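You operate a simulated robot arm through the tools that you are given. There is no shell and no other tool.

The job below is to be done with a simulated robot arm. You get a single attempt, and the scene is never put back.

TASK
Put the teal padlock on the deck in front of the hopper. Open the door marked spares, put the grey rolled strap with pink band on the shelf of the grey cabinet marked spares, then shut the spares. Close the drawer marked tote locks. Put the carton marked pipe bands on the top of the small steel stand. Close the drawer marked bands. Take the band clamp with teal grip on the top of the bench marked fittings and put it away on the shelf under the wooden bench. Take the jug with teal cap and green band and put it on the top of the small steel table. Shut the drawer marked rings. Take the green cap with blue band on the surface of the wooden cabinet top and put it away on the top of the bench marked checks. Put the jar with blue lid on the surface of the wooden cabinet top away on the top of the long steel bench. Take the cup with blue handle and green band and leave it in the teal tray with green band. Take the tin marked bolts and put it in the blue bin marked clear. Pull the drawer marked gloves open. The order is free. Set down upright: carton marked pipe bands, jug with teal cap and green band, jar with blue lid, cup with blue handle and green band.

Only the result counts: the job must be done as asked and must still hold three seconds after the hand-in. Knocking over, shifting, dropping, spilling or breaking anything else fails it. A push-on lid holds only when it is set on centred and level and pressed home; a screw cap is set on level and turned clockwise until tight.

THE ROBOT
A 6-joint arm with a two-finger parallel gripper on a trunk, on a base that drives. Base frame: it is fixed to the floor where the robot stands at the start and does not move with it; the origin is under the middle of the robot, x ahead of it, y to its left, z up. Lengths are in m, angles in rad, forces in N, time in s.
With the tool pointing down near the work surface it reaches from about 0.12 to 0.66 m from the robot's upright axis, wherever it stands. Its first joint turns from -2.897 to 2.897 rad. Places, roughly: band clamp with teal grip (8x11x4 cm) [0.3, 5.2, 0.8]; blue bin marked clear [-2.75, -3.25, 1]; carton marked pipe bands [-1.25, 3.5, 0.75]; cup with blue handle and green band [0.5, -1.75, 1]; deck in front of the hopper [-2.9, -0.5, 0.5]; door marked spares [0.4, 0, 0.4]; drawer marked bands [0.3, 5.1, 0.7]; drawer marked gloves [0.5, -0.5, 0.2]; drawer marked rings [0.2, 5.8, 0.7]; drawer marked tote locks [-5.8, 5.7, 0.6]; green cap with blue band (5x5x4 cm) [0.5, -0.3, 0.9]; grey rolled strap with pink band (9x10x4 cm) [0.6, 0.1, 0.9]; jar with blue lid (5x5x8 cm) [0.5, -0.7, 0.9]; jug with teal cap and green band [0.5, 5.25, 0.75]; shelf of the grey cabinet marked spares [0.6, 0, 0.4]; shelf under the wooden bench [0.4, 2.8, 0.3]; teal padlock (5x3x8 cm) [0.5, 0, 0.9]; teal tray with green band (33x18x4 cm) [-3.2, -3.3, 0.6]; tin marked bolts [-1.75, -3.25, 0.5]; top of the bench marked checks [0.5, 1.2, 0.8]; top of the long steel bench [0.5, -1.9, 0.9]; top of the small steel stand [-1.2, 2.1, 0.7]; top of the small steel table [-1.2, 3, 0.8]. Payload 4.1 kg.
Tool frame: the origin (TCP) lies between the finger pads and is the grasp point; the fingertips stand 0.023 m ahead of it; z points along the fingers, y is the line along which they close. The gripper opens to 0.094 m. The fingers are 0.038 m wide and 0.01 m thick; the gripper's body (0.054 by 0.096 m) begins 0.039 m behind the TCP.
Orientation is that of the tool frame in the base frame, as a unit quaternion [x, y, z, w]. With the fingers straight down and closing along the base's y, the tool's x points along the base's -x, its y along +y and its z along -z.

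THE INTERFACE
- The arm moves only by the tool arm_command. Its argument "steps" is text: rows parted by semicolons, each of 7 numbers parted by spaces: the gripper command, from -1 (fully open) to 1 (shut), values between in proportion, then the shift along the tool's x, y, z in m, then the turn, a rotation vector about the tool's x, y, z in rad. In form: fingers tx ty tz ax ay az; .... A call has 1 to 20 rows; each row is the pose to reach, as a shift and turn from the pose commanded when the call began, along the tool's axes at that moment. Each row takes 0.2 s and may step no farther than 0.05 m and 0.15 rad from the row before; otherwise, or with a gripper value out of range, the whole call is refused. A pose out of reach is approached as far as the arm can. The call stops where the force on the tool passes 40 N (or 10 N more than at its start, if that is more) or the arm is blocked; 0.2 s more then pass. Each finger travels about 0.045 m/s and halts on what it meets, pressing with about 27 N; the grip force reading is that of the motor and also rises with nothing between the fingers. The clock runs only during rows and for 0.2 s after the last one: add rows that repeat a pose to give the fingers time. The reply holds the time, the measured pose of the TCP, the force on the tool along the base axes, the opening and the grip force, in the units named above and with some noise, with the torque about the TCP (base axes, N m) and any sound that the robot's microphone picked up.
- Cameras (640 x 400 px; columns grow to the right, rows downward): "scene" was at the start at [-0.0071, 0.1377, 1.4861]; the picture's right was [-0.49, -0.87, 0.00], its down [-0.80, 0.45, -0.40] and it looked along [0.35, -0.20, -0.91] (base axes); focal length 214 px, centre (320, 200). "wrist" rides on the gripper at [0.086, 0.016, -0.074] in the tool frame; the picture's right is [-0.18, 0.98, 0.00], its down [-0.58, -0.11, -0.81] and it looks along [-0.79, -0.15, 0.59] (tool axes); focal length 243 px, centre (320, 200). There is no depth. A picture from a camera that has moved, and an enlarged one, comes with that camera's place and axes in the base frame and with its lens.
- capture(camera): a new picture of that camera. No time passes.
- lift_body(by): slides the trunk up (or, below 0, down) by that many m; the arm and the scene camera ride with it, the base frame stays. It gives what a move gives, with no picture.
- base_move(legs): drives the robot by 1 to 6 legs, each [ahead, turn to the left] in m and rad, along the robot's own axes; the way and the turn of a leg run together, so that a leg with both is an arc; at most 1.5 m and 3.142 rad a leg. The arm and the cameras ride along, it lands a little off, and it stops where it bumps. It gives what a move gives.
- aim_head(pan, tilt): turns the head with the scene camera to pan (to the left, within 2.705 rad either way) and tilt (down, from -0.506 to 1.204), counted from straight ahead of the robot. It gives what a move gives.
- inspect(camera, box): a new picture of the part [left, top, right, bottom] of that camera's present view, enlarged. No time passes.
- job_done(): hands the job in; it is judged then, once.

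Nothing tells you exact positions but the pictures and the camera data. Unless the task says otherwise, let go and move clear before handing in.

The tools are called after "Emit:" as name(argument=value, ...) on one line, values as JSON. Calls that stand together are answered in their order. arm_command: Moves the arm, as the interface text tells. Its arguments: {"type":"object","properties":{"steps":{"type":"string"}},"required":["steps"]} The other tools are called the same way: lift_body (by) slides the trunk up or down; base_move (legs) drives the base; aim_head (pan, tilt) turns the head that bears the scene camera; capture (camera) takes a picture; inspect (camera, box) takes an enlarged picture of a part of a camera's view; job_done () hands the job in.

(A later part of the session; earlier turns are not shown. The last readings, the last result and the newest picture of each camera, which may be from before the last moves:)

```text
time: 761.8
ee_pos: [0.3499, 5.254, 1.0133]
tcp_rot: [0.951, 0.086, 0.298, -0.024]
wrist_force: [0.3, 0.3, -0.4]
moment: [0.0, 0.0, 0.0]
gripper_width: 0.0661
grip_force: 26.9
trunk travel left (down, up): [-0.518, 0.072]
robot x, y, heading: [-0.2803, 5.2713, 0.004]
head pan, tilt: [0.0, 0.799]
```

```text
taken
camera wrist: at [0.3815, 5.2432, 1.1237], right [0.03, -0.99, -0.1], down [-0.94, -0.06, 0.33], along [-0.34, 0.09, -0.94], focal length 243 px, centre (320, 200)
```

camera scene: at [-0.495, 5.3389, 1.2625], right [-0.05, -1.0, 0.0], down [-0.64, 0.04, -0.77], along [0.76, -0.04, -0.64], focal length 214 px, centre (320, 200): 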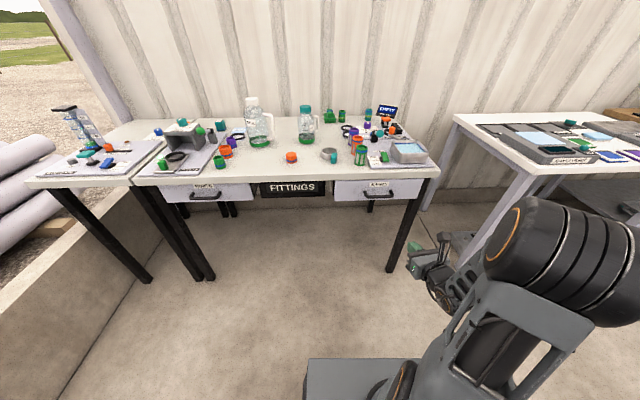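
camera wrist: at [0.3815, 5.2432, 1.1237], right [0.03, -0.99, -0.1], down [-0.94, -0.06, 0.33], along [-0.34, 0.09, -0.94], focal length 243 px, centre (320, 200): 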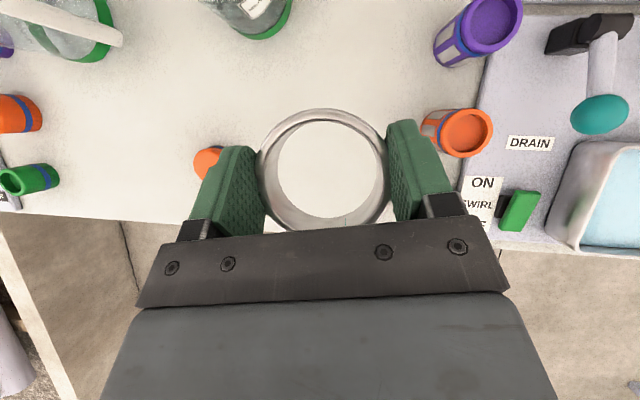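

Clamp held. I drive back to the wooden bench.

Emit:
base_move(legs=[[-0.3, 0], [0, -1.575], [1.5, 0], [0.9, 0], [0, 1.571]])

Emit:
aim_head(pan=0.0, tilt=0.6)

Emit:
capture(camera="scene")

```text
time: 782.9
ee_pos: [-0.0053, 2.8504, 1.0121]
tcp_rot: [0.951, 0.082, 0.297, -0.023]
wrist_force: [-0.1, 0.7, -1.0]
moment: [0.02, -0.02, -0.02]
gripper_width: 0.0661
grip_force: 26.7
trunk travel left (down, up): [-0.518, 0.072]
robot x, y, heading: [-0.6329, 2.8688, -0.003]
head pan, tilt: [0.0, 0.799]
```

```text
time: 783.7
ee_pos: [-0.0049, 2.8497, 1.0118]
tcp_rot: [0.951, 0.082, 0.298, -0.023]
wrist_force: [0.0, 0.0, -1.2]
moment: [0.01, -0.05, 0.02]
gripper_width: 0.0662
grip_force: 26.6
trunk travel left (down, up): [-0.518, 0.072]
robot x, y, heading: [-0.6314, 2.8672, -0.007]
head pan, tilt: [0.0, 0.6]
```

```text
taken
camera scene: at [-0.6024, 3.037, 1.5711], right [0.0, -1.0, 0.0], down [-0.57, 0.0, -0.82], along [0.82, 0.0, -0.57], focal length 214 px, centre (320, 200)
```

scene: 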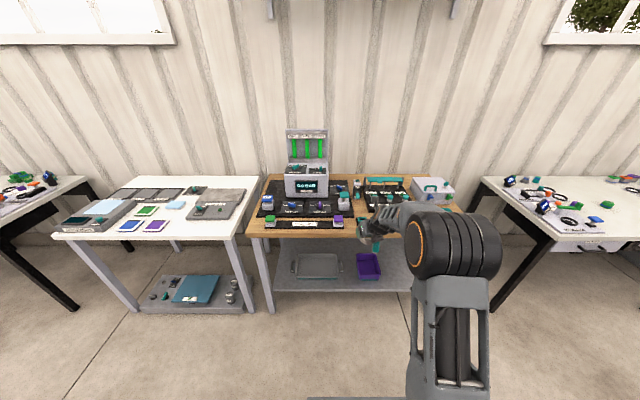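

Emit:
inspect(camera="scene", box=[240, 200, 500, 320])

```text
2.46 times, centred on (370, 260) of scene
camera zoom: at [-0.6024, 3.037, 1.5711], right [0.0, -1.0, 0.0], down [-0.57, 0.0, -0.82], along [0.82, 0.0, -0.57], focal length 528 px, centre (197, 52)
```

zoom: 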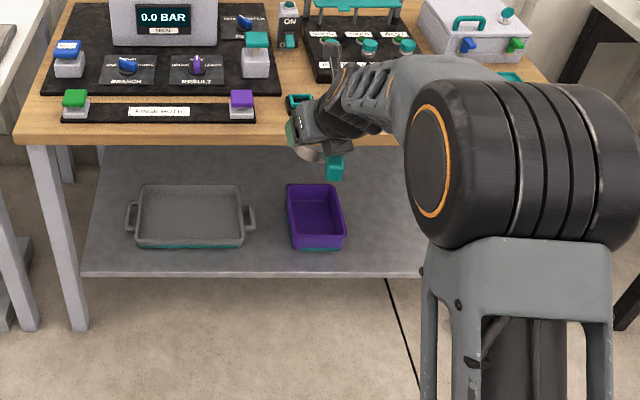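

The shelf (z≈0.3) holds a grey tray and a purple bin; the free part is to the right. I shift right for a look.

Emit:
base_move(legs=[[0, -1.565], [0.38, 0], [0, 1.571]])

Emit:
lift_body(by=-0.35)

Emit:
aim_head(pan=0.0, tilt=0.5)

Emit:
capture(camera="scene")

Emit:
capture(camera="wrist")

```text
time: 793.8
ee_pos: [-0.0061, 2.4556, 1.012]
tcp_rot: [0.951, 0.083, 0.297, -0.023]
wrist_force: [-0.1, -0.2, -0.4]
moment: [0.01, -0.05, 0.0]
gripper_width: 0.066
grip_force: 26.8
trunk travel left (down, up): [-0.518, 0.072]
robot x, y, heading: [-0.6309, 2.4758, -0.003]
head pan, tilt: [0.0, 0.6]
```

```text
time: 797.2
ee_pos: [-0.0063, 2.4578, 0.6625]
tcp_rot: [0.951, 0.082, 0.298, -0.024]
wrist_force: [0.2, 0.3, -1.0]
moment: [0.05, -0.06, -0.02]
gripper_width: 0.0661
grip_force: 26.6
trunk travel left (down, up): [-0.168, 0.422]
robot x, y, heading: [-0.6361, 2.4769, -0.006]
head pan, tilt: [0.0, 0.6]
```

```text
time: 797.9
ee_pos: [-0.0047, 2.4571, 0.6611]
tcp_rot: [0.951, 0.082, 0.297, -0.023]
wrist_force: [0.0, -0.5, -1.5]
moment: [0.02, -0.04, 0.0]
gripper_width: 0.0662
grip_force: 27.0
trunk travel left (down, up): [-0.168, 0.422]
robot x, y, heading: [-0.632, 2.4796, -0.008]
head pan, tilt: [0.0, 0.499]
```

```text
taken
camera scene: at [-0.6006, 2.6444, 1.2302], right [0.0, -1.0, 0.0], down [-0.48, 0.0, -0.88], along [0.88, 0.0, -0.48], focal length 214 px, centre (320, 200)
```

scene: 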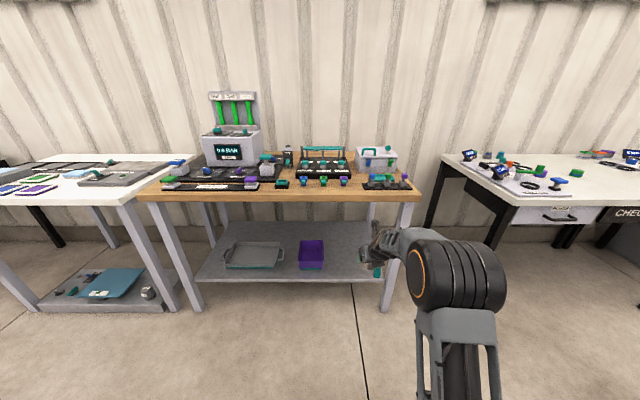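

```text
taken
camera wrist: at [0.0253, 2.4458, 0.7732], right [0.02, -0.99, -0.1], down [-0.94, -0.05, 0.33], along [-0.33, 0.09, -0.94], focal length 243 px, centre (320, 200)
```

wrist: 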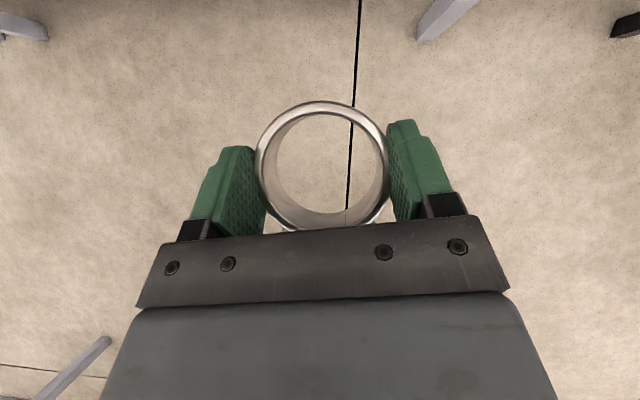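

The free part of the shelf is around (0.36,2.465). I lower the arm and trunk, then drive in.

Emit:
arm_command(steps="1 -0.0205 0 0.0296 0 0 0; 1 -0.041 0 0.0593 0 0 0; 1 -0.0615 0 0.0889 0 0 0; 1 -0.082 0 0.1186 0 0 0; 1 -0.1025 0 0.1482 0 0 0")

Emit:
lift_body(by=-0.1)

Emit:
base_move(legs=[[0.22, 0.005]])

Emit:
capture(camera="wrist")

Emit:
capture(camera="scene")

```text
time: 799.1
ee_pos: [-0.0059, 2.4562, 0.4823]
tcp_rot: [0.951, 0.082, 0.297, -0.023]
wrist_force: [0.9, -0.1, -1.1]
moment: [0.0, -0.02, 0.01]
gripper_width: 0.0662
grip_force: 26.9
trunk travel left (down, up): [-0.168, 0.422]
robot x, y, heading: [-0.6384, 2.4753, -0.005]
head pan, tilt: [0.0, 0.499]
```

```text
time: 800.4
ee_pos: [-0.0058, 2.4566, 0.3821]
tcp_rot: [0.951, 0.082, 0.298, -0.023]
wrist_force: [-0.3, -0.4, -0.8]
moment: [-0.01, 0.01, 0.03]
gripper_width: 0.066
grip_force: 27.3
trunk travel left (down, up): [-0.068, 0.522]
robot x, y, heading: [-0.6327, 2.4781, -0.002]
head pan, tilt: [0.0, 0.499]
```

```text
time: 802.1
ee_pos: [0.2183, 2.4571, 0.3828]
tcp_rot: [0.951, 0.085, 0.297, -0.024]
wrist_force: [0.6, 0.0, -1.0]
moment: [0.03, -0.02, 0.01]
gripper_width: 0.0662
grip_force: 27.4
trunk travel left (down, up): [-0.068, 0.522]
robot x, y, heading: [-0.4094, 2.4772, 0.001]
head pan, tilt: [0.0, 0.499]
```

```text
taken
camera wrist: at [0.2502, 2.4471, 0.493], right [0.02, -0.99, -0.1], down [-0.94, -0.05, 0.33], along [-0.33, 0.09, -0.94], focal length 243 px, centre (320, 200)
```

wrist: 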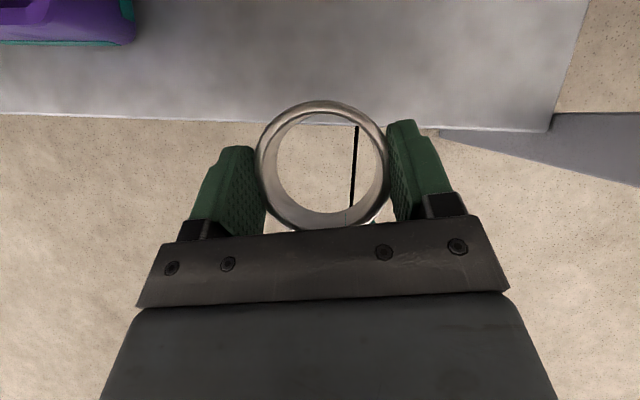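

```text
taken
camera scene: at [-0.3764, 2.6441, 1.1302], right [0.0, -1.0, 0.0], down [-0.48, 0.0, -0.88], along [0.88, 0.0, -0.48], focal length 214 px, centre (320, 200)
```

scene: 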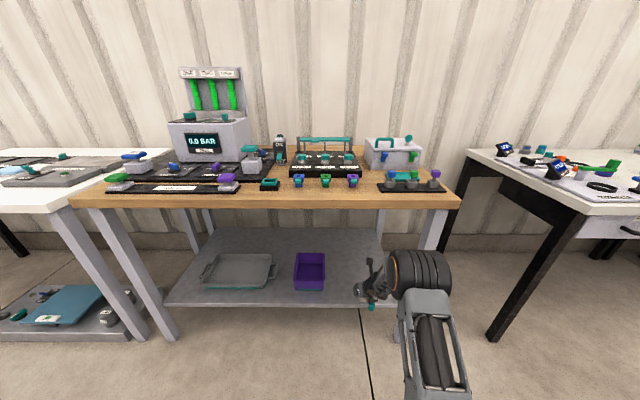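

Emit:
base_move(legs=[[0.16, 0]])

Emit:
lift_body(by=-0.035)

Emit:
capture(camera="wrist")

```text
time: 803.5
ee_pos: [0.3826, 2.4578, 0.3827]
tcp_rot: [0.951, 0.084, 0.297, -0.024]
wrist_force: [-0.1, -0.1, -1.1]
moment: [-0.03, -0.06, -0.02]
gripper_width: 0.0661
grip_force: 27.1
trunk travel left (down, up): [-0.068, 0.522]
robot x, y, heading: [-0.2469, 2.4778, -0.004]
head pan, tilt: [0.0, 0.499]
```

```text
time: 804.3
ee_pos: [0.384, 2.4579, 0.3474]
tcp_rot: [0.95, 0.084, 0.298, -0.025]
wrist_force: [0.7, 0.3, -1.1]
moment: [0.01, -0.02, 0.02]
gripper_width: 0.066
grip_force: 27.2
trunk travel left (down, up): [-0.033, 0.557]
robot x, y, heading: [-0.2463, 2.4797, -0.001]
head pan, tilt: [0.0, 0.499]
```

```text
taken
camera wrist: at [0.4139, 2.4471, 0.4579], right [0.02, -0.99, -0.1], down [-0.94, -0.05, 0.33], along [-0.33, 0.09, -0.94], focal length 243 px, centre (320, 200)
```

wrist: 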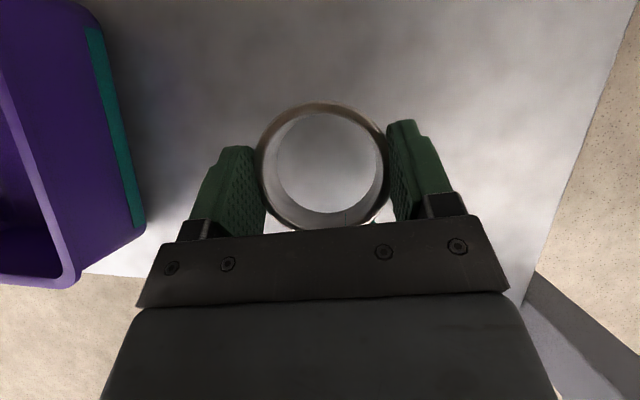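

Emit:
arm_command(steps="1 -0.0023 0 0.0033 0 0 0; 1 -0.0046 0 0.0066 0 0 0; 1 -0.0068 0 0.0099 0 0 0; 1 -0.0091 0 0.0132 0 0 0; 1 -0.0114 0 0.0165 0 0 0; 1 -0.0137 0 0.0198 0 0 0; 1 -0.0159 0 0.0231 0 0 0; 1 -0.0182 0 0.0264 0 0 0; 1 -0.0205 0 0.0297 0 0 0; 1 -0.0228 0 0.033 0 0 0; 1 -0.0262 0 0.038 0 0 0; 1 -0.0296 0 0.0429 0 0 0")

Emit:
capture(camera="wrist")

```text
time: 806.9
ee_pos: [0.3828, 2.4581, 0.2955]
tcp_rot: [0.95, 0.085, 0.298, -0.025]
wrist_force: [-0.3, 0.6, -0.9]
moment: [0.06, -0.01, 0.01]
gripper_width: 0.0656
grip_force: 27.4
trunk travel left (down, up): [-0.033, 0.557]
robot x, y, heading: [-0.2442, 2.4755, -0.005]
head pan, tilt: [0.0, 0.499]
```

```text
taken
camera wrist: at [0.4138, 2.4461, 0.4064], right [0.02, -0.99, -0.1], down [-0.94, -0.05, 0.33], along [-0.33, 0.09, -0.94], focal length 243 px, centre (320, 200)
```

wrist: 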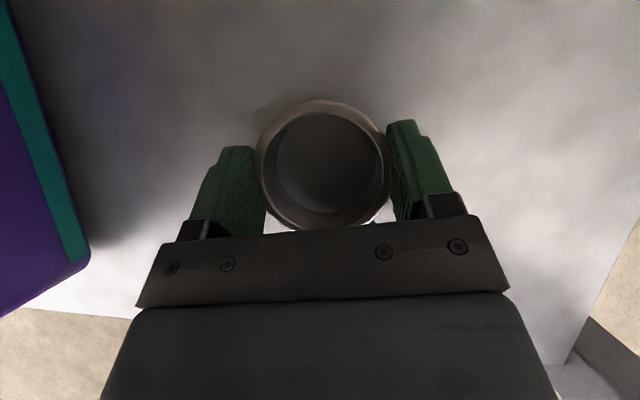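

Emit:
arm_command(steps="1 -0.0028 0 0.0041 0 0 0; 1 -0.0057 0 0.0082 0 0 0; 1 -0.0085 0 0.0123 0 0 0; 1 -0.0114 0 0.0165 0 0 0; 1 -0.0142 0 0.0206 0 0 0; 1 -0.0171 0 0.0247 0 0 0; 1 -0.0199 0 0.0288 0 0 0; 1 -0.0228 0 0.033 0 0 0; 1 -0.0256 0 0.0371 0 0 0")

Emit:
capture(camera="wrist")

```text
time: 807.8
ee_pos: [0.3877, 2.4578, 0.2912]
tcp_rot: [0.948, 0.083, 0.307, -0.023]
wrist_force: [-2.9, 0.1, 24.4]
moment: [0.43, 0.9, 0.08]
gripper_width: 0.0661
grip_force: 27.0
trunk travel left (down, up): [-0.033, 0.557]
robot x, y, heading: [-0.2429, 2.4788, 0.002]
head pan, tilt: [0.0, 0.499]
stopped in row 4: the force on the tool passed its limit at 76 N (the readings are from after the stop); the commanded pose is now the measured one
```

```text
taken
camera wrist: at [0.4172, 2.4461, 0.4012], right [0.02, -0.99, -0.1], down [-0.95, -0.06, 0.31], along [-0.31, 0.09, -0.95], focal length 243 px, centre (320, 200)
```

wrist: 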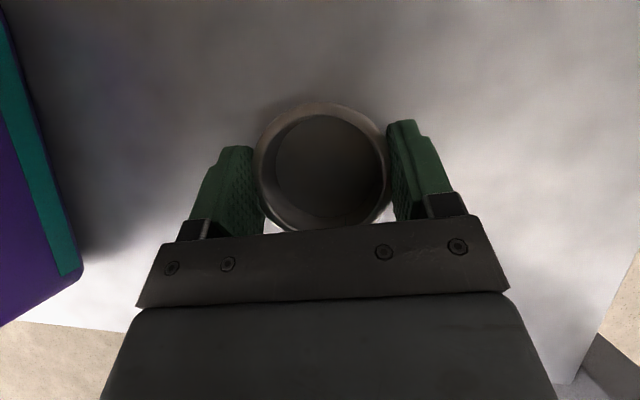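

Contact. Ease up, release and rise.

Emit:
arm_command(steps="1 0.0017 0 -0.0025 0 0 0; 0 0.0017 0 -0.0025 0 0 0; -0.6 0.0017 0 -0.0025 0 0 0; -0.9 0.0017 0 -0.0025 0 0 0; -0.9 0.0017 0 -0.0025 0 0 0; -0.9 0.0085 0 -0.0124 0 0 0; -0.9 0.0228 0 -0.033 0 0 0; -0.9 0.0427 0 -0.0618 0 0 0")

Emit:
capture(camera="wrist")

```text
time: 809.6
ee_pos: [0.3837, 2.4571, 0.3604]
tcp_rot: [0.949, 0.084, 0.302, -0.023]
wrist_force: [0.5, -0.2, 0.3]
moment: [-0.03, -0.03, 0.02]
gripper_width: 0.0891
grip_force: 0.1
trunk travel left (down, up): [-0.033, 0.557]
robot x, y, heading: [-0.2451, 2.475, 0.0]
head pan, tilt: [0.0, 0.499]
```

```text
taken
camera wrist: at [0.4146, 2.4453, 0.4713], right [0.02, -0.99, -0.1], down [-0.95, -0.05, 0.32], along [-0.33, 0.09, -0.94], focal length 243 px, centre (320, 200)
```

wrist: 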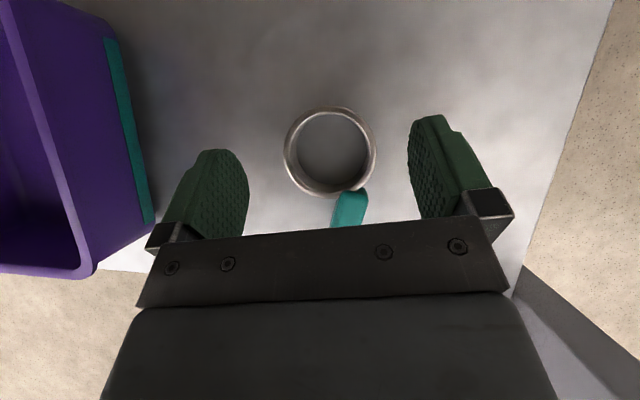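

The clamp lies on the shelf. Now the jug: back out, raise the trunk and return north.

Emit:
base_move(legs=[[-0.38, 0]])

Emit:
lift_body(by=0.4)

Emit:
base_move(legs=[[0, 1.571], [1.5, 0], [1.3, 0], [0, -1.571]])

Emit:
arm_command(steps="-1 0.03 0 -0.03 0 0.14 0; -1 0.06 0 -0.06 0 0.28 0; -1 0.09 0 -0.09 0 0.42 0; -1 0.12 0 -0.12 0 0.56 0; -1 0.14 0 -0.14 0 0.7 0; -1 0.14 0 -0.14 0 0.7 0")

Emit:
aim_head(pan=0.1, tilt=0.7)

Emit:
capture(camera="scene")

```text
time: 812.0
ee_pos: [0.0081, 2.4589, 0.3612]
tcp_rot: [0.949, 0.086, 0.303, -0.025]
wrist_force: [-0.7, 0.3, -0.1]
moment: [0.0, 0.01, 0.03]
gripper_width: 0.0897
grip_force: 0.1
trunk travel left (down, up): [-0.033, 0.557]
robot x, y, heading: [-0.6205, 2.4774, 0.007]
head pan, tilt: [0.0, 0.499]
```

```text
time: 815.8
ee_pos: [0.0077, 2.4575, 0.7613]
tcp_rot: [0.949, 0.085, 0.303, -0.024]
wrist_force: [0.6, -0.1, 0.7]
moment: [0.02, 0.01, -0.02]
gripper_width: 0.089
grip_force: 0.0
trunk travel left (down, up): [-0.433, 0.157]
robot x, y, heading: [-0.6226, 2.4747, 0.005]
head pan, tilt: [0.0, 0.499]
```

```text
time: 837.0
ee_pos: [0.0062, 5.2674, 0.7619]
tcp_rot: [0.949, 0.087, 0.303, -0.025]
wrist_force: [-0.1, -0.7, 0.4]
moment: [0.01, -0.01, -0.05]
gripper_width: 0.0894
grip_force: 0.1
trunk travel left (down, up): [-0.433, 0.157]
robot x, y, heading: [-0.6267, 5.2823, 0.002]
head pan, tilt: [0.0, 0.499]
```

```text
time: 838.4
ee_pos: [0.0379, 5.274, 0.9566]
tcp_rot: [0.787, 0.073, 0.61, -0.053]
wrist_force: [-0.4, -0.7, -0.8]
moment: [-0.02, -0.01, 0.05]
gripper_width: 0.0938
grip_force: 0.1
trunk travel left (down, up): [-0.433, 0.157]
robot x, y, heading: [-0.6263, 5.2841, 0.005]
head pan, tilt: [0.0, 0.499]
```

```text
time: 839.1
ee_pos: [0.0382, 5.2742, 0.9567]
tcp_rot: [0.787, 0.073, 0.61, -0.053]
wrist_force: [-0.1, 0.6, 0.7]
moment: [0.01, -0.01, 0.03]
gripper_width: 0.0941
grip_force: 0.0
trunk travel left (down, up): [-0.433, 0.157]
robot x, y, heading: [-0.6233, 5.2848, 0.006]
head pan, tilt: [0.099, 0.7]
```

```text
taken
camera scene: at [-0.6001, 5.4598, 1.4775], right [0.11, -0.99, 0.0], down [-0.64, -0.07, -0.77], along [0.76, 0.08, -0.64], focal length 214 px, centre (320, 200)
```

scene: 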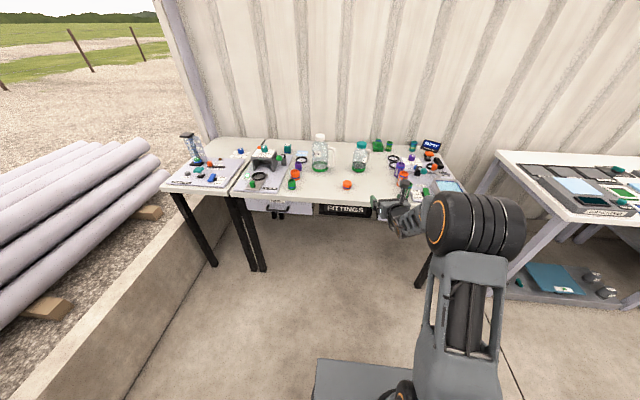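

Emit:
inspect(camera="scene", box=[300, 125, 420, 205])

```text
5.00 times, centred on (360, 165) of scene
camera zoom: at [-0.6001, 5.4598, 1.4775], right [0.11, -0.99, 0.0], down [-0.64, -0.07, -0.77], along [0.76, 0.08, -0.64], focal length 1072 px, centre (120, 375)
```

zoom: 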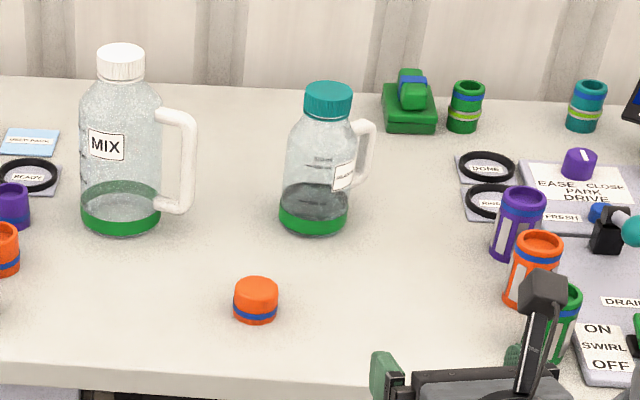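

The jug's handle sits low on its right side, so I'll lift the jug by its cap from above with a vertical tool. First raise and turn the tool vertical.

Emit:
arm_command(steps="-0.6 0.04 0 -0.01 0 -0.1 0; -0.6 0.08 0 -0.02 0 -0.24 0; -0.6 0.12 0 -0.03 0 -0.38 0; -0.6 0.15 0 -0.04 0 -0.52 0; -0.6 0.15 0 -0.04 0 -0.66 0; -0.6 0.15 0 -0.04 0 -0.8 0; -0.6 0.15 0 -0.04 0 -0.94 0; -0.6 0.15 0 -0.04 0 -1.08 0; -0.6 0.15 0 -0.04 0 -1.22 0; -0.6 0.15 0 -0.04 0 -1.316 0; -0.6 0.15 0 -0.04 0 -1.316 0")

```text
time: 841.5
ee_pos: [0.0216, 5.2762, 1.1036]
tcp_rot: [0.996, 0.091, 0.001, 0.002]
wrist_force: [-0.6, -0.2, 0.3]
moment: [-0.01, 0.01, 0.01]
gripper_width: 0.0751
grip_force: 0.1
out of reach, approached as far as the arm can: row 10, 11
trunk travel left (down, up): [-0.433, 0.157]
robot x, y, heading: [-0.627, 5.2885, 0.005]
head pan, tilt: [0.099, 0.7]
```

Emit:
base_move(legs=[[0, 0.145], [0.46, 0], [0, -0.15]])

Emit:
capture(camera="wrist")

Emit:
capture(camera="scene")

```text
time: 845.5
ee_pos: [0.4774, 5.3497, 1.1038]
tcp_rot: [0.996, 0.093, 0.001, 0.002]
wrist_force: [0.8, -0.3, 0.3]
moment: [-0.02, 0.01, -0.02]
gripper_width: 0.0751
grip_force: 0.1
trunk travel left (down, up): [-0.433, 0.157]
robot x, y, heading: [-0.1677, 5.3529, 0.011]
head pan, tilt: [0.099, 0.7]
```

```text
taken
camera wrist: at [0.5648, 5.3497, 1.1788], right [0.0, -1.0, 0.01], down [-0.59, 0.0, 0.8], along [-0.8, 0.0, -0.59], focal length 243 px, centre (320, 200)
```

wrist: 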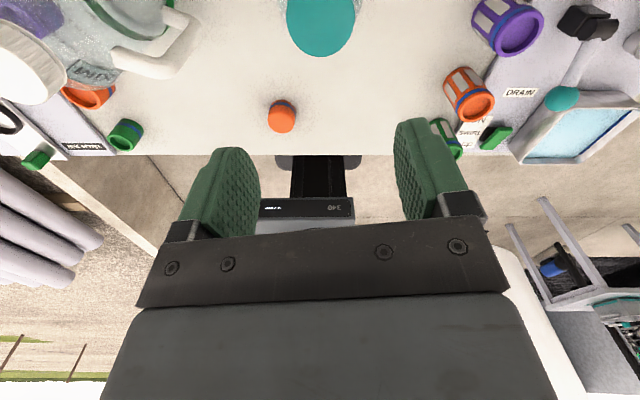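

```text
taken
camera scene: at [-0.146, 5.5304, 1.4775], right [0.11, -0.99, 0.0], down [-0.64, -0.07, -0.76], along [0.76, 0.08, -0.64], focal length 214 px, centre (320, 200)
```

scene: 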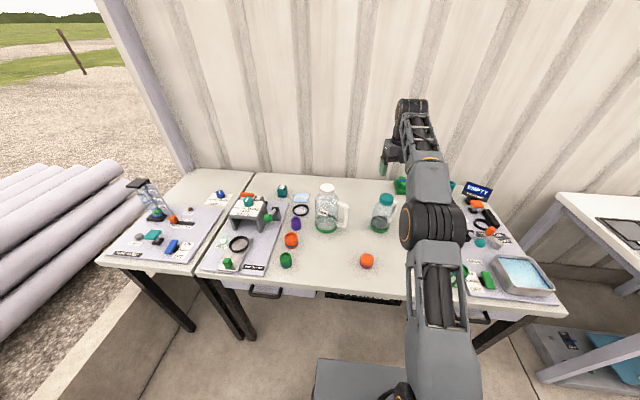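

The cap is at (0.494,5.351), top z≈0.965. I centre and descend slowly.

Emit:
arm_command(steps="-0.6 0.0085 0.001 0.03 0 0 0; -0.6 0.0169 0.002 0.07 0 0 0; -0.6 0.0169 0.002 0.105 0 0 0; -0.6 0.0169 0.002 0.125 0 0 0; -0.6 0.0169 0.002 0.14 0 0 0; -0.6 0.0169 0.002 0.15 0 0 0; -0.6 0.0169 0.002 0.15 0 0 0")

Emit:
capture(camera="wrist")

Emit:
inspect(camera="scene", box=[340, 140, 460, 250])

```text
time: 847.1
ee_pos: [0.4957, 5.351, 0.955]
tcp_rot: [0.996, 0.094, 0.001, 0.002]
wrist_force: [0.1, -0.1, -0.6]
moment: [0.0, 0.02, -0.03]
gripper_width: 0.0752
grip_force: 0.1
trunk travel left (down, up): [-0.433, 0.157]
robot x, y, heading: [-0.169, 5.3549, 0.012]
head pan, tilt: [0.099, 0.7]
```

```text
taken
camera wrist: at [0.583, 5.3503, 1.0285], right [0.0, -1.0, 0.01], down [-0.59, 0.0, 0.8], along [-0.8, 0.0, -0.59], focal length 243 px, centre (320, 200)
```

wrist: 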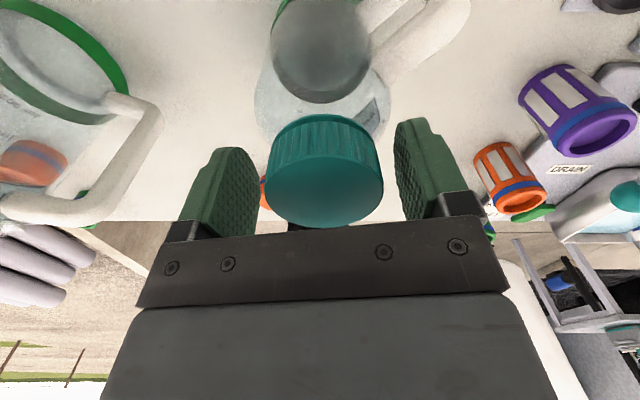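

```text
3.64 times, centred on (400, 195) of scene
camera zoom: at [-0.146, 5.5308, 1.4775], right [0.11, -0.99, 0.0], down [-0.64, -0.07, -0.76], along [0.76, 0.08, -0.64], focal length 780 px, centre (29, 218)
```

zoom: 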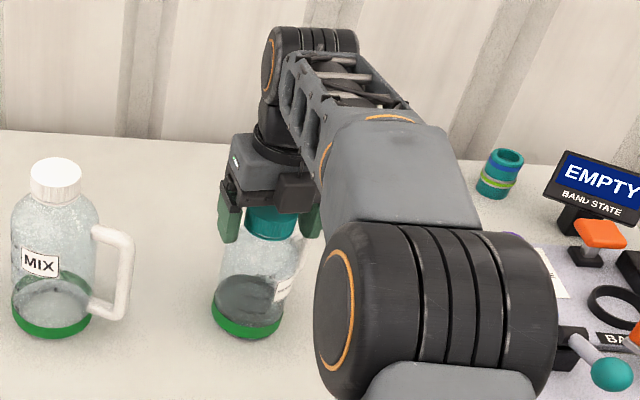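

Emit:
arm_command(steps="-0.2 0 0 0.003 0 0 0; 0.3 0 0 0.003 0 0 0; 1 0 0 0.003 0 0 0; 1 0 0 0.003 0 0 0; 1 0 0 0.003 0 0 0; 1 0 0 0.003 0 0 0")

Emit:
arm_command(steps="1 0 0 -0.005 0 0 0; 1 0 0 -0.012 0 0 0; 1 0 0 -0.02 0 0 0")

Emit:
capture(camera="wrist")

Emit:
inspect(camera="scene", box=[340, 140, 460, 250])

```text
time: 848.5
ee_pos: [0.4948, 5.3514, 0.953]
tcp_rot: [0.996, 0.093, 0.002, 0.003]
wrist_force: [1.3, -1.8, 7.1]
moment: [-0.02, -0.15, -0.03]
gripper_width: 0.0557
grip_force: 27.1
trunk travel left (down, up): [-0.433, 0.157]
robot x, y, heading: [-0.1691, 5.356, 0.009]
head pan, tilt: [0.099, 0.7]
```

```text
time: 849.3
ee_pos: [0.4932, 5.3524, 0.9697]
tcp_rot: [0.996, 0.093, 0.0, 0.003]
wrist_force: [0.5, -0.5, -2.2]
moment: [-0.01, 0.02, -0.02]
gripper_width: 0.0494
grip_force: 26.1
trunk travel left (down, up): [-0.433, 0.157]
robot x, y, heading: [-0.1685, 5.357, 0.014]
head pan, tilt: [0.099, 0.7]
```

```text
taken
camera wrist: at [0.5825, 5.3509, 1.045], right [0.0, -1.0, 0.01], down [-0.59, 0.0, 0.81], along [-0.81, 0.0, -0.59], focal length 243 px, centre (320, 200)
```

wrist: 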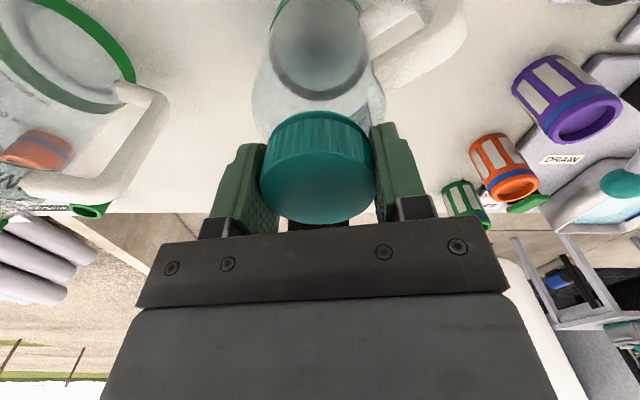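

```text
3.64 times, centred on (400, 195) of scene
camera zoom: at [-0.1458, 5.5308, 1.4774], right [0.11, -0.99, 0.0], down [-0.64, -0.07, -0.76], along [0.76, 0.08, -0.64], focal length 780 px, centre (29, 218)
```

zoom: 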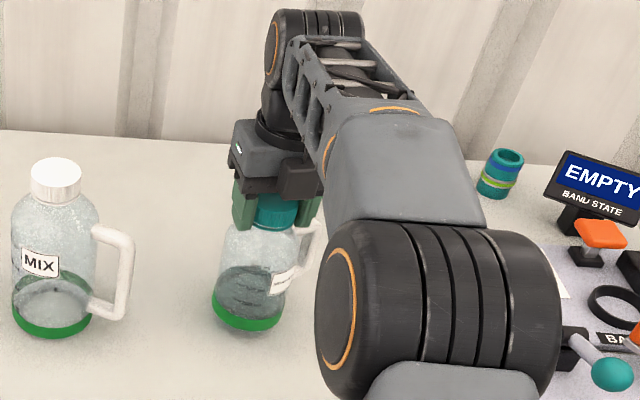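

The jug hangs from its cap. I lift further and check that it stays secure.

Emit:
arm_command(steps="1 0 0 -0.02 0 0 0; 1 0 0 -0.045 0 0 0; 1 0 0 -0.075 0 0 0; 1 0 0 -0.1 0 0 0; 1 0 0 -0.12 0 0 0; 1 0 0 -0.12 0 0 0")

Emit:
capture(camera="wrist")

Emit:
inspect(camera="scene", box=[340, 110, 460, 230])

```text
time: 850.7
ee_pos: [0.4872, 5.3514, 1.0895]
tcp_rot: [0.996, 0.094, 0.001, 0.003]
wrist_force: [0.1, 0.4, -1.8]
moment: [-0.01, 0.03, -0.02]
gripper_width: 0.0494
grip_force: 26.4
out of reach, approached as far as the arm can: row 5, 6
trunk travel left (down, up): [-0.433, 0.157]
robot x, y, heading: [-0.1696, 5.356, 0.013]
head pan, tilt: [0.099, 0.7]
```

```text
taken
camera wrist: at [0.5755, 5.351, 1.1633], right [0.0, -1.0, 0.01], down [-0.59, 0.0, 0.8], along [-0.8, 0.0, -0.59], focal length 243 px, centre (320, 200)
```

wrist: 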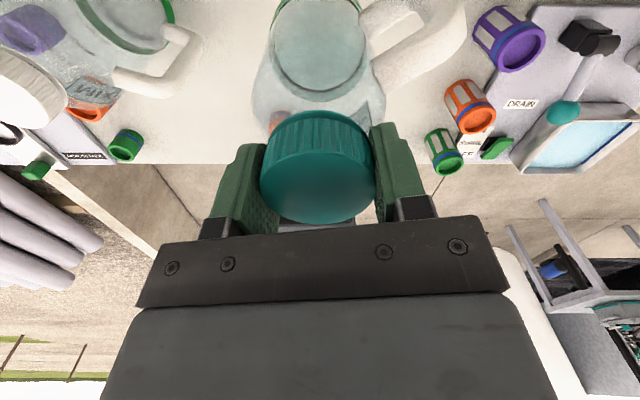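

```text
3.33 times, centred on (400, 170) of scene
camera zoom: at [-0.146, 5.5308, 1.4775], right [0.11, -0.99, 0.0], down [-0.64, -0.07, -0.76], along [0.76, 0.08, -0.64], focal length 715 px, centre (53, 300)
```

zoom: 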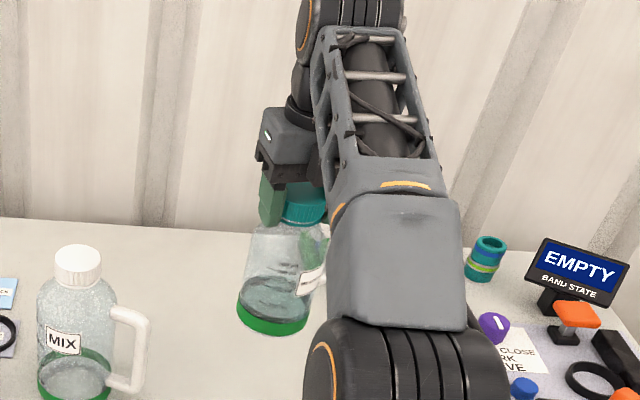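

The jug with its cap holds well. I carry it to the small steel table.

Emit:
base_move(legs=[[-0.23, 0], [0, -1.583], [1.5, 0], [0.78, 0]])

Emit:
capture(camera="wrist")

```text
time: 867.1
ee_pos: [-0.5586, 2.4263, 1.0887]
tcp_rot: [0.747, -0.665, 0.0, 0.002]
wrist_force: [-0.4, -0.6, -3.1]
moment: [0.03, 0.01, 0.05]
gripper_width: 0.0491
grip_force: 27.2
trunk travel left (down, up): [-0.433, 0.157]
robot x, y, heading: [-0.5082, 3.0805, -1.629]
head pan, tilt: [0.099, 0.7]
```

```text
taken
camera wrist: at [-0.5647, 2.3383, 1.1633], right [-1.0, 0.07, 0.01], down [0.04, 0.59, 0.8], along [0.05, 0.8, -0.59], focal length 243 px, centre (320, 200)
```

wrist: 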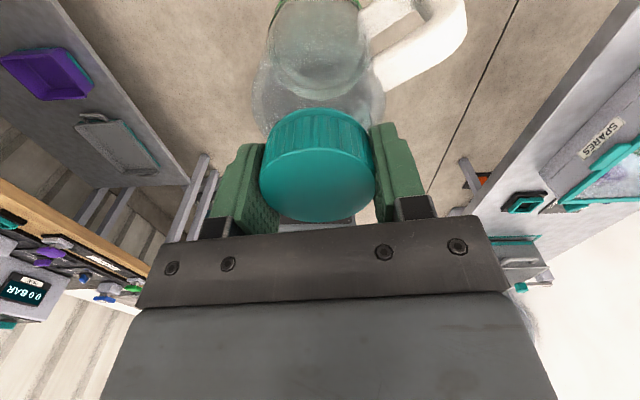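

Emit:
lift_body(by=0.1)

Emit:
base_move(legs=[[0, -1.513], [-0.11, 0]])

Emit:
aim_head(pan=0.0, tilt=0.8)

Emit:
capture(camera="scene")

Emit:
capture(camera="wrist")

```text
time: 868.5
ee_pos: [-0.56, 2.4269, 1.1886]
tcp_rot: [0.747, -0.665, -0.001, 0.002]
wrist_force: [0.4, -0.2, -0.8]
moment: [0.01, -0.05, -0.02]
gripper_width: 0.049
grip_force: 27.1
trunk travel left (down, up): [-0.533, 0.057]
robot x, y, heading: [-0.51, 3.0809, -1.625]
head pan, tilt: [0.099, 0.7]
```

```text
time: 873.4
ee_pos: [-1.0559, 3.0988, 1.1895]
tcp_rot: [-0.084, 0.996, 0.003, -0.001]
wrist_force: [0.9, 0.0, -1.8]
moment: [0.0, -0.01, 0.0]
gripper_width: 0.0489
grip_force: 26.7
trunk travel left (down, up): [-0.533, 0.057]
robot x, y, heading: [-0.4042, 3.0804, 3.132]
head pan, tilt: [0.099, 0.7]
```

```text
time: 874.0
ee_pos: [-1.0585, 3.0978, 1.1874]
tcp_rot: [-0.083, 0.997, 0.002, -0.001]
wrist_force: [0.0, 0.4, -2.5]
moment: [-0.02, 0.0, 0.0]
gripper_width: 0.0492
grip_force: 27.3
trunk travel left (down, up): [-0.533, 0.057]
robot x, y, heading: [-0.4025, 3.0834, 3.135]
head pan, tilt: [0.0, 0.799]
```

```text
taken
camera scene: at [-0.4208, 2.9156, 1.5693], right [0.01, 1.0, 0.0], down [0.72, -0.01, -0.7], along [-0.7, 0.01, -0.72], focal length 214 px, centre (320, 200)
```

scene: 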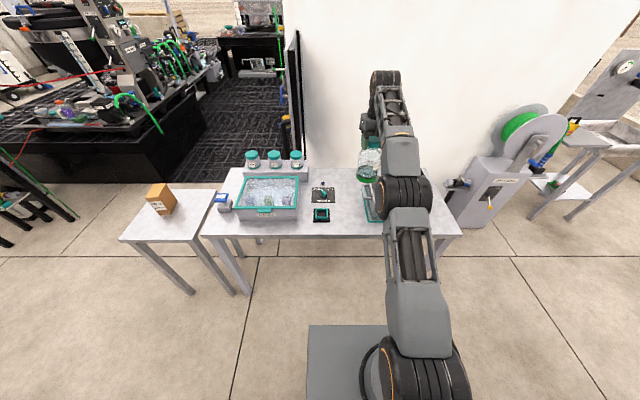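

```text
taken
camera wrist: at [-1.1446, 3.0986, 1.2635], right [0.02, 1.0, 0.01], down [0.59, -0.02, 0.8], along [0.8, -0.01, -0.59], focal length 243 px, centre (320, 200)
```

wrist: 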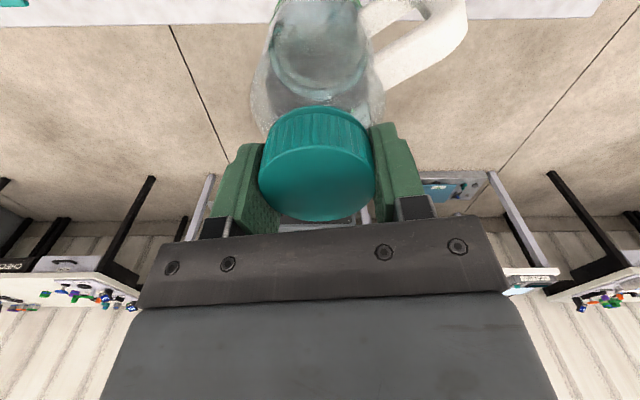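

I shift the jug to (-1.08,3.05), the free gap between the black square and the grey bin, then lower it.

Emit:
arm_command(steps="1 0.0147 -0.0209 0 0 0 0; 1 0.0293 -0.0418 0 0 0 0; 1 0.0293 -0.0418 0 0 0 0")

Emit:
lift_body(by=-0.2)

Emit:
capture(camera="wrist")

Emit:
inspect(camera="scene", box=[280, 100, 460, 240])

```text
time: 874.8
ee_pos: [-1.0602, 3.0603, 1.1823]
tcp_rot: [-0.083, 0.997, 0.002, -0.001]
wrist_force: [0.8, 0.4, -2.2]
moment: [-0.02, 0.03, 0.0]
gripper_width: 0.0493
grip_force: 26.7
out of reach, approached as far as the arm can: row 1, 2, 3
trunk travel left (down, up): [-0.533, 0.057]
robot x, y, heading: [-0.4, 3.0819, 3.137]
head pan, tilt: [0.0, 0.799]
```

```text
time: 877.0
ee_pos: [-1.0605, 3.0606, 0.9837]
tcp_rot: [-0.084, 0.996, 0.004, -0.001]
wrist_force: [0.3, -0.9, -2.6]
moment: [0.0, -0.05, -0.01]
gripper_width: 0.0487
grip_force: 26.5
trunk travel left (down, up): [-0.333, 0.257]
robot x, y, heading: [-0.4011, 3.0779, 3.133]
head pan, tilt: [0.0, 0.799]
```

```text
taken
camera wrist: at [-1.1478, 3.0605, 1.0576], right [0.02, 1.0, 0.01], down [0.59, -0.01, 0.8], along [0.8, -0.01, -0.59], focal length 243 px, centre (320, 200)
```

wrist: 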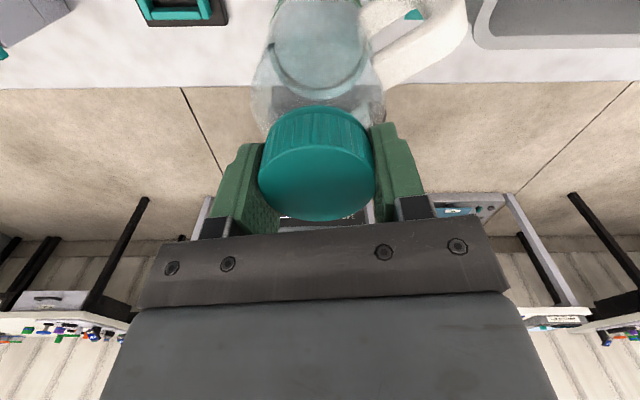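

```text
2.86 times, centred on (370, 170) of scene
camera zoom: at [-0.4208, 2.9156, 1.3693], right [0.01, 1.0, 0.0], down [0.72, -0.01, -0.7], along [-0.7, 0.01, -0.72], focal length 613 px, centre (177, 286)
```

zoom: 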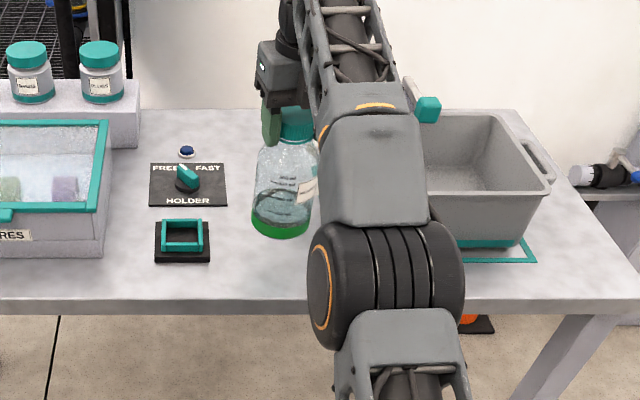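

Emit:
arm_command(steps="1 0 -0.014 0 0 0 0; 1 0 -0.014 0 0 0 0")

Emit:
base_move(legs=[[0.02, 0]])

Emit:
arm_command(steps="1 0 0 0.015 0 0 0; 1 0 0 0.03 0 0 0; 1 0 0 0.04 0 0 0; 1 0 0 0.045 0 0 0; 1 0 0 0.05 0 0 0; 1 0 0 0.055 0 0 0; 1 0 0 0.06 0 0 0; 1 0 0 0.065 0 0 0; 1 0 0 0.07 0 0 0")

Emit:
capture(camera="wrist")

Emit:
inspect(camera="scene", box=[280, 100, 460, 240])

```text
time: 877.6
ee_pos: [-1.0595, 3.0545, 0.9827]
tcp_rot: [-0.088, 0.996, 0.002, -0.001]
wrist_force: [0.5, 0.2, -1.5]
moment: [-0.04, 0.03, 0.02]
gripper_width: 0.0489
grip_force: 27.4
out of reach, approached as far as the arm can: row 1, 2
trunk travel left (down, up): [-0.333, 0.257]
robot x, y, heading: [-0.3996, 3.0808, 3.133]
head pan, tilt: [0.0, 0.799]
```

```text
time: 878.4
ee_pos: [-1.0802, 3.0554, 0.9829]
tcp_rot: [-0.09, 0.996, 0.002, -0.001]
wrist_force: [-0.5, -0.2, -2.5]
moment: [0.01, -0.03, 0.03]
gripper_width: 0.049
grip_force: 27.1
trunk travel left (down, up): [-0.333, 0.257]
robot x, y, heading: [-0.4211, 3.0808, 3.132]
head pan, tilt: [0.0, 0.799]
```

```text
time: 880.4
ee_pos: [-1.0794, 3.0544, 0.9173]
tcp_rot: [-0.089, 0.996, 0.003, -0.006]
wrist_force: [1.3, 0.5, 20.7]
moment: [-0.38, -0.37, 0.03]
gripper_width: 0.0487
grip_force: 27.3
trunk travel left (down, up): [-0.333, 0.257]
robot x, y, heading: [-0.4191, 3.0798, 3.13]
head pan, tilt: [0.0, 0.799]
```

```text
taken
camera wrist: at [-1.1657, 3.0549, 0.9929], right [0.01, 1.0, 0.0], down [0.6, -0.01, 0.8], along [0.8, 0.0, -0.6], focal length 243 px, centre (320, 200)
```

wrist: 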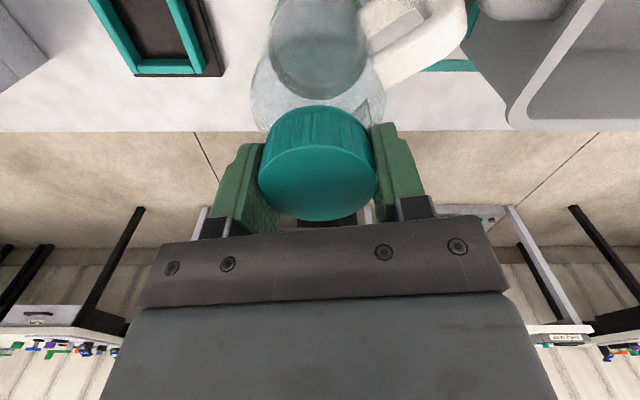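

```text
2.86 times, centred on (370, 170) of scene
camera zoom: at [-0.4385, 2.9159, 1.3698], right [0.01, 1.0, 0.0], down [0.72, -0.01, -0.7], along [-0.7, 0.01, -0.72], focal length 613 px, centre (177, 286)
```

zoom: 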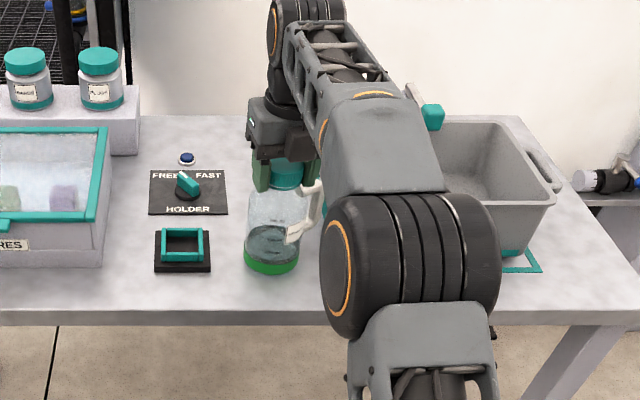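

Contact; the jug stands upright on the table. Ease, open and rise.

Emit:
arm_command(steps="1 0 0 -0.003 0 0 0; 0.3 0 0 -0.003 0 0 0; -0.1 0 0 -0.003 0 0 0; -0.4 0 0 -0.003 0 0 0; -0.6 0 0 -0.003 0 0 0; -0.6 0 0 -0.003 0 0 0; -0.6 0 0 -0.03 0 0 0; -0.6 0 0 -0.07 0 0 0; -0.6 0 0 -0.11 0 0 0; -0.6 0 0 -0.14 0 0 0")

Emit:
capture(camera="wrist")

Emit:
inspect(camera="scene", box=[280, 100, 460, 240])

```text
time: 882.6
ee_pos: [-1.0545, 3.0563, 1.0328]
tcp_rot: [-0.089, 0.996, 0.002, -0.002]
wrist_force: [0.6, 0.1, -0.6]
moment: [0.04, 0.0, 0.02]
gripper_width: 0.0752
grip_force: 0.0
out of reach, approached as far as the arm can: row 9, 10
trunk travel left (down, up): [-0.333, 0.257]
robot x, y, heading: [-0.4206, 3.0812, 3.132]
head pan, tilt: [0.0, 0.799]
```

```text
taken
camera wrist: at [-1.143, 3.055, 1.1075], right [0.01, 1.0, 0.01], down [0.59, -0.01, 0.81], along [0.81, 0.0, -0.59], focal length 243 px, centre (320, 200)
```

wrist: 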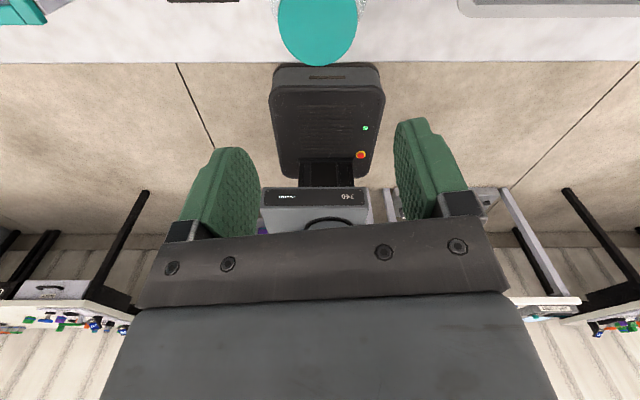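

```text
2.86 times, centred on (370, 170) of scene
camera zoom: at [-0.4408, 2.9157, 1.3692], right [0.01, 1.0, 0.0], down [0.72, -0.01, -0.7], along [-0.7, 0.01, -0.72], focal length 613 px, centre (177, 286)
```

zoom: 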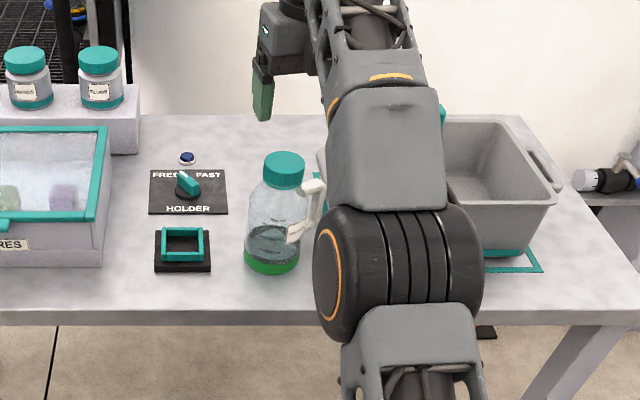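

All but the tote locks drawer is done. I back off, re-pitch the tool for pushing, and drive north then look west.

Emit:
base_move(legs=[[-0.12, 0]])

Emit:
arm_command(steps="1 -0.03 0 0 0 0.14 0; 1 -0.06 0 0 0 0.28 0; 1 -0.09 0 0 0 0.42 0; 1 -0.12 0 0 0 0.56 0; 1 -0.15 0 0 0 0.7 0; 1 -0.15 0 0 0 0.84 0; 1 -0.15 0 0 0 0.98 0; 1 -0.15 0 0 0 1.12 0; 1 -0.15 0 0 0 1.26 0; 1 -0.15 0 0 0 1.31 0")

Emit:
base_move(legs=[[0, -1.571], [1.5, 0], [1.2, 0], [0, 1.571]])

Emit:
aim_head(pan=0.0, tilt=0.3)

Emit:
capture(camera="scene")

```text
time: 883.8
ee_pos: [-0.9359, 3.0543, 1.0323]
tcp_rot: [-0.089, 0.996, 0.002, -0.002]
wrist_force: [-0.4, 0.0, 0.5]
moment: [-0.06, -0.01, -0.02]
gripper_width: 0.0751
grip_force: 0.0
trunk travel left (down, up): [-0.333, 0.257]
robot x, y, heading: [-0.2984, 3.082, 3.135]
head pan, tilt: [0.0, 0.799]
```

```text
time: 886.0
ee_pos: [-0.7871, 3.0803, 1.0326]
tcp_rot: [-0.072, 0.789, -0.052, -0.608]
wrist_force: [0.6, 0.0, 0.0]
moment: [0.02, 0.03, 0.0]
gripper_width: 0.0001
grip_force: 27.3
trunk travel left (down, up): [-0.333, 0.257]
robot x, y, heading: [-0.2985, 3.0779, 3.136]
head pan, tilt: [0.0, 0.799]
```

```text
time: 906.9
ee_pos: [-0.826, 5.7839, 1.0315]
tcp_rot: [-0.084, 0.788, -0.061, -0.607]
wrist_force: [0.4, 0.2, 0.6]
moment: [0.03, -0.01, 0.0]
gripper_width: 0.0001
grip_force: 27.2
trunk travel left (down, up): [-0.333, 0.257]
robot x, y, heading: [-0.3409, 5.7953, -3.123]
head pan, tilt: [0.0, 0.799]
```

```text
time: 907.8
ee_pos: [-0.8257, 5.783, 1.0314]
tcp_rot: [-0.083, 0.787, -0.06, -0.608]
wrist_force: [-0.2, 0.0, 0.4]
moment: [0.01, -0.01, -0.03]
gripper_width: 0.0
grip_force: 27.0
trunk travel left (down, up): [-0.333, 0.257]
robot x, y, heading: [-0.3378, 5.8002, -3.123]
head pan, tilt: [0.0, 0.3]
```

```text
taken
camera scene: at [-0.3661, 5.6297, 1.4135], right [-0.02, 1.0, 0.0], down [0.3, 0.01, -0.95], along [-0.95, -0.02, -0.3], focal length 214 px, centre (320, 200)
```

scene: 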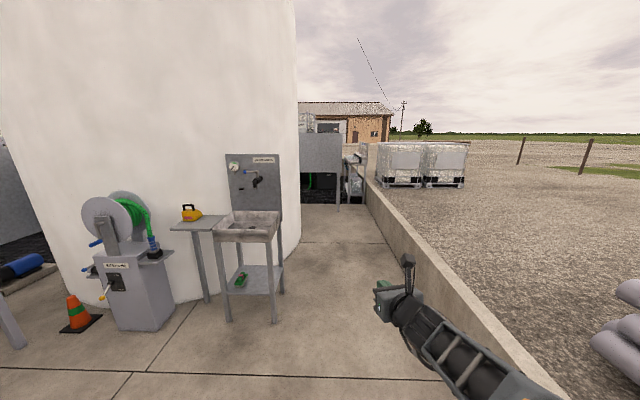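

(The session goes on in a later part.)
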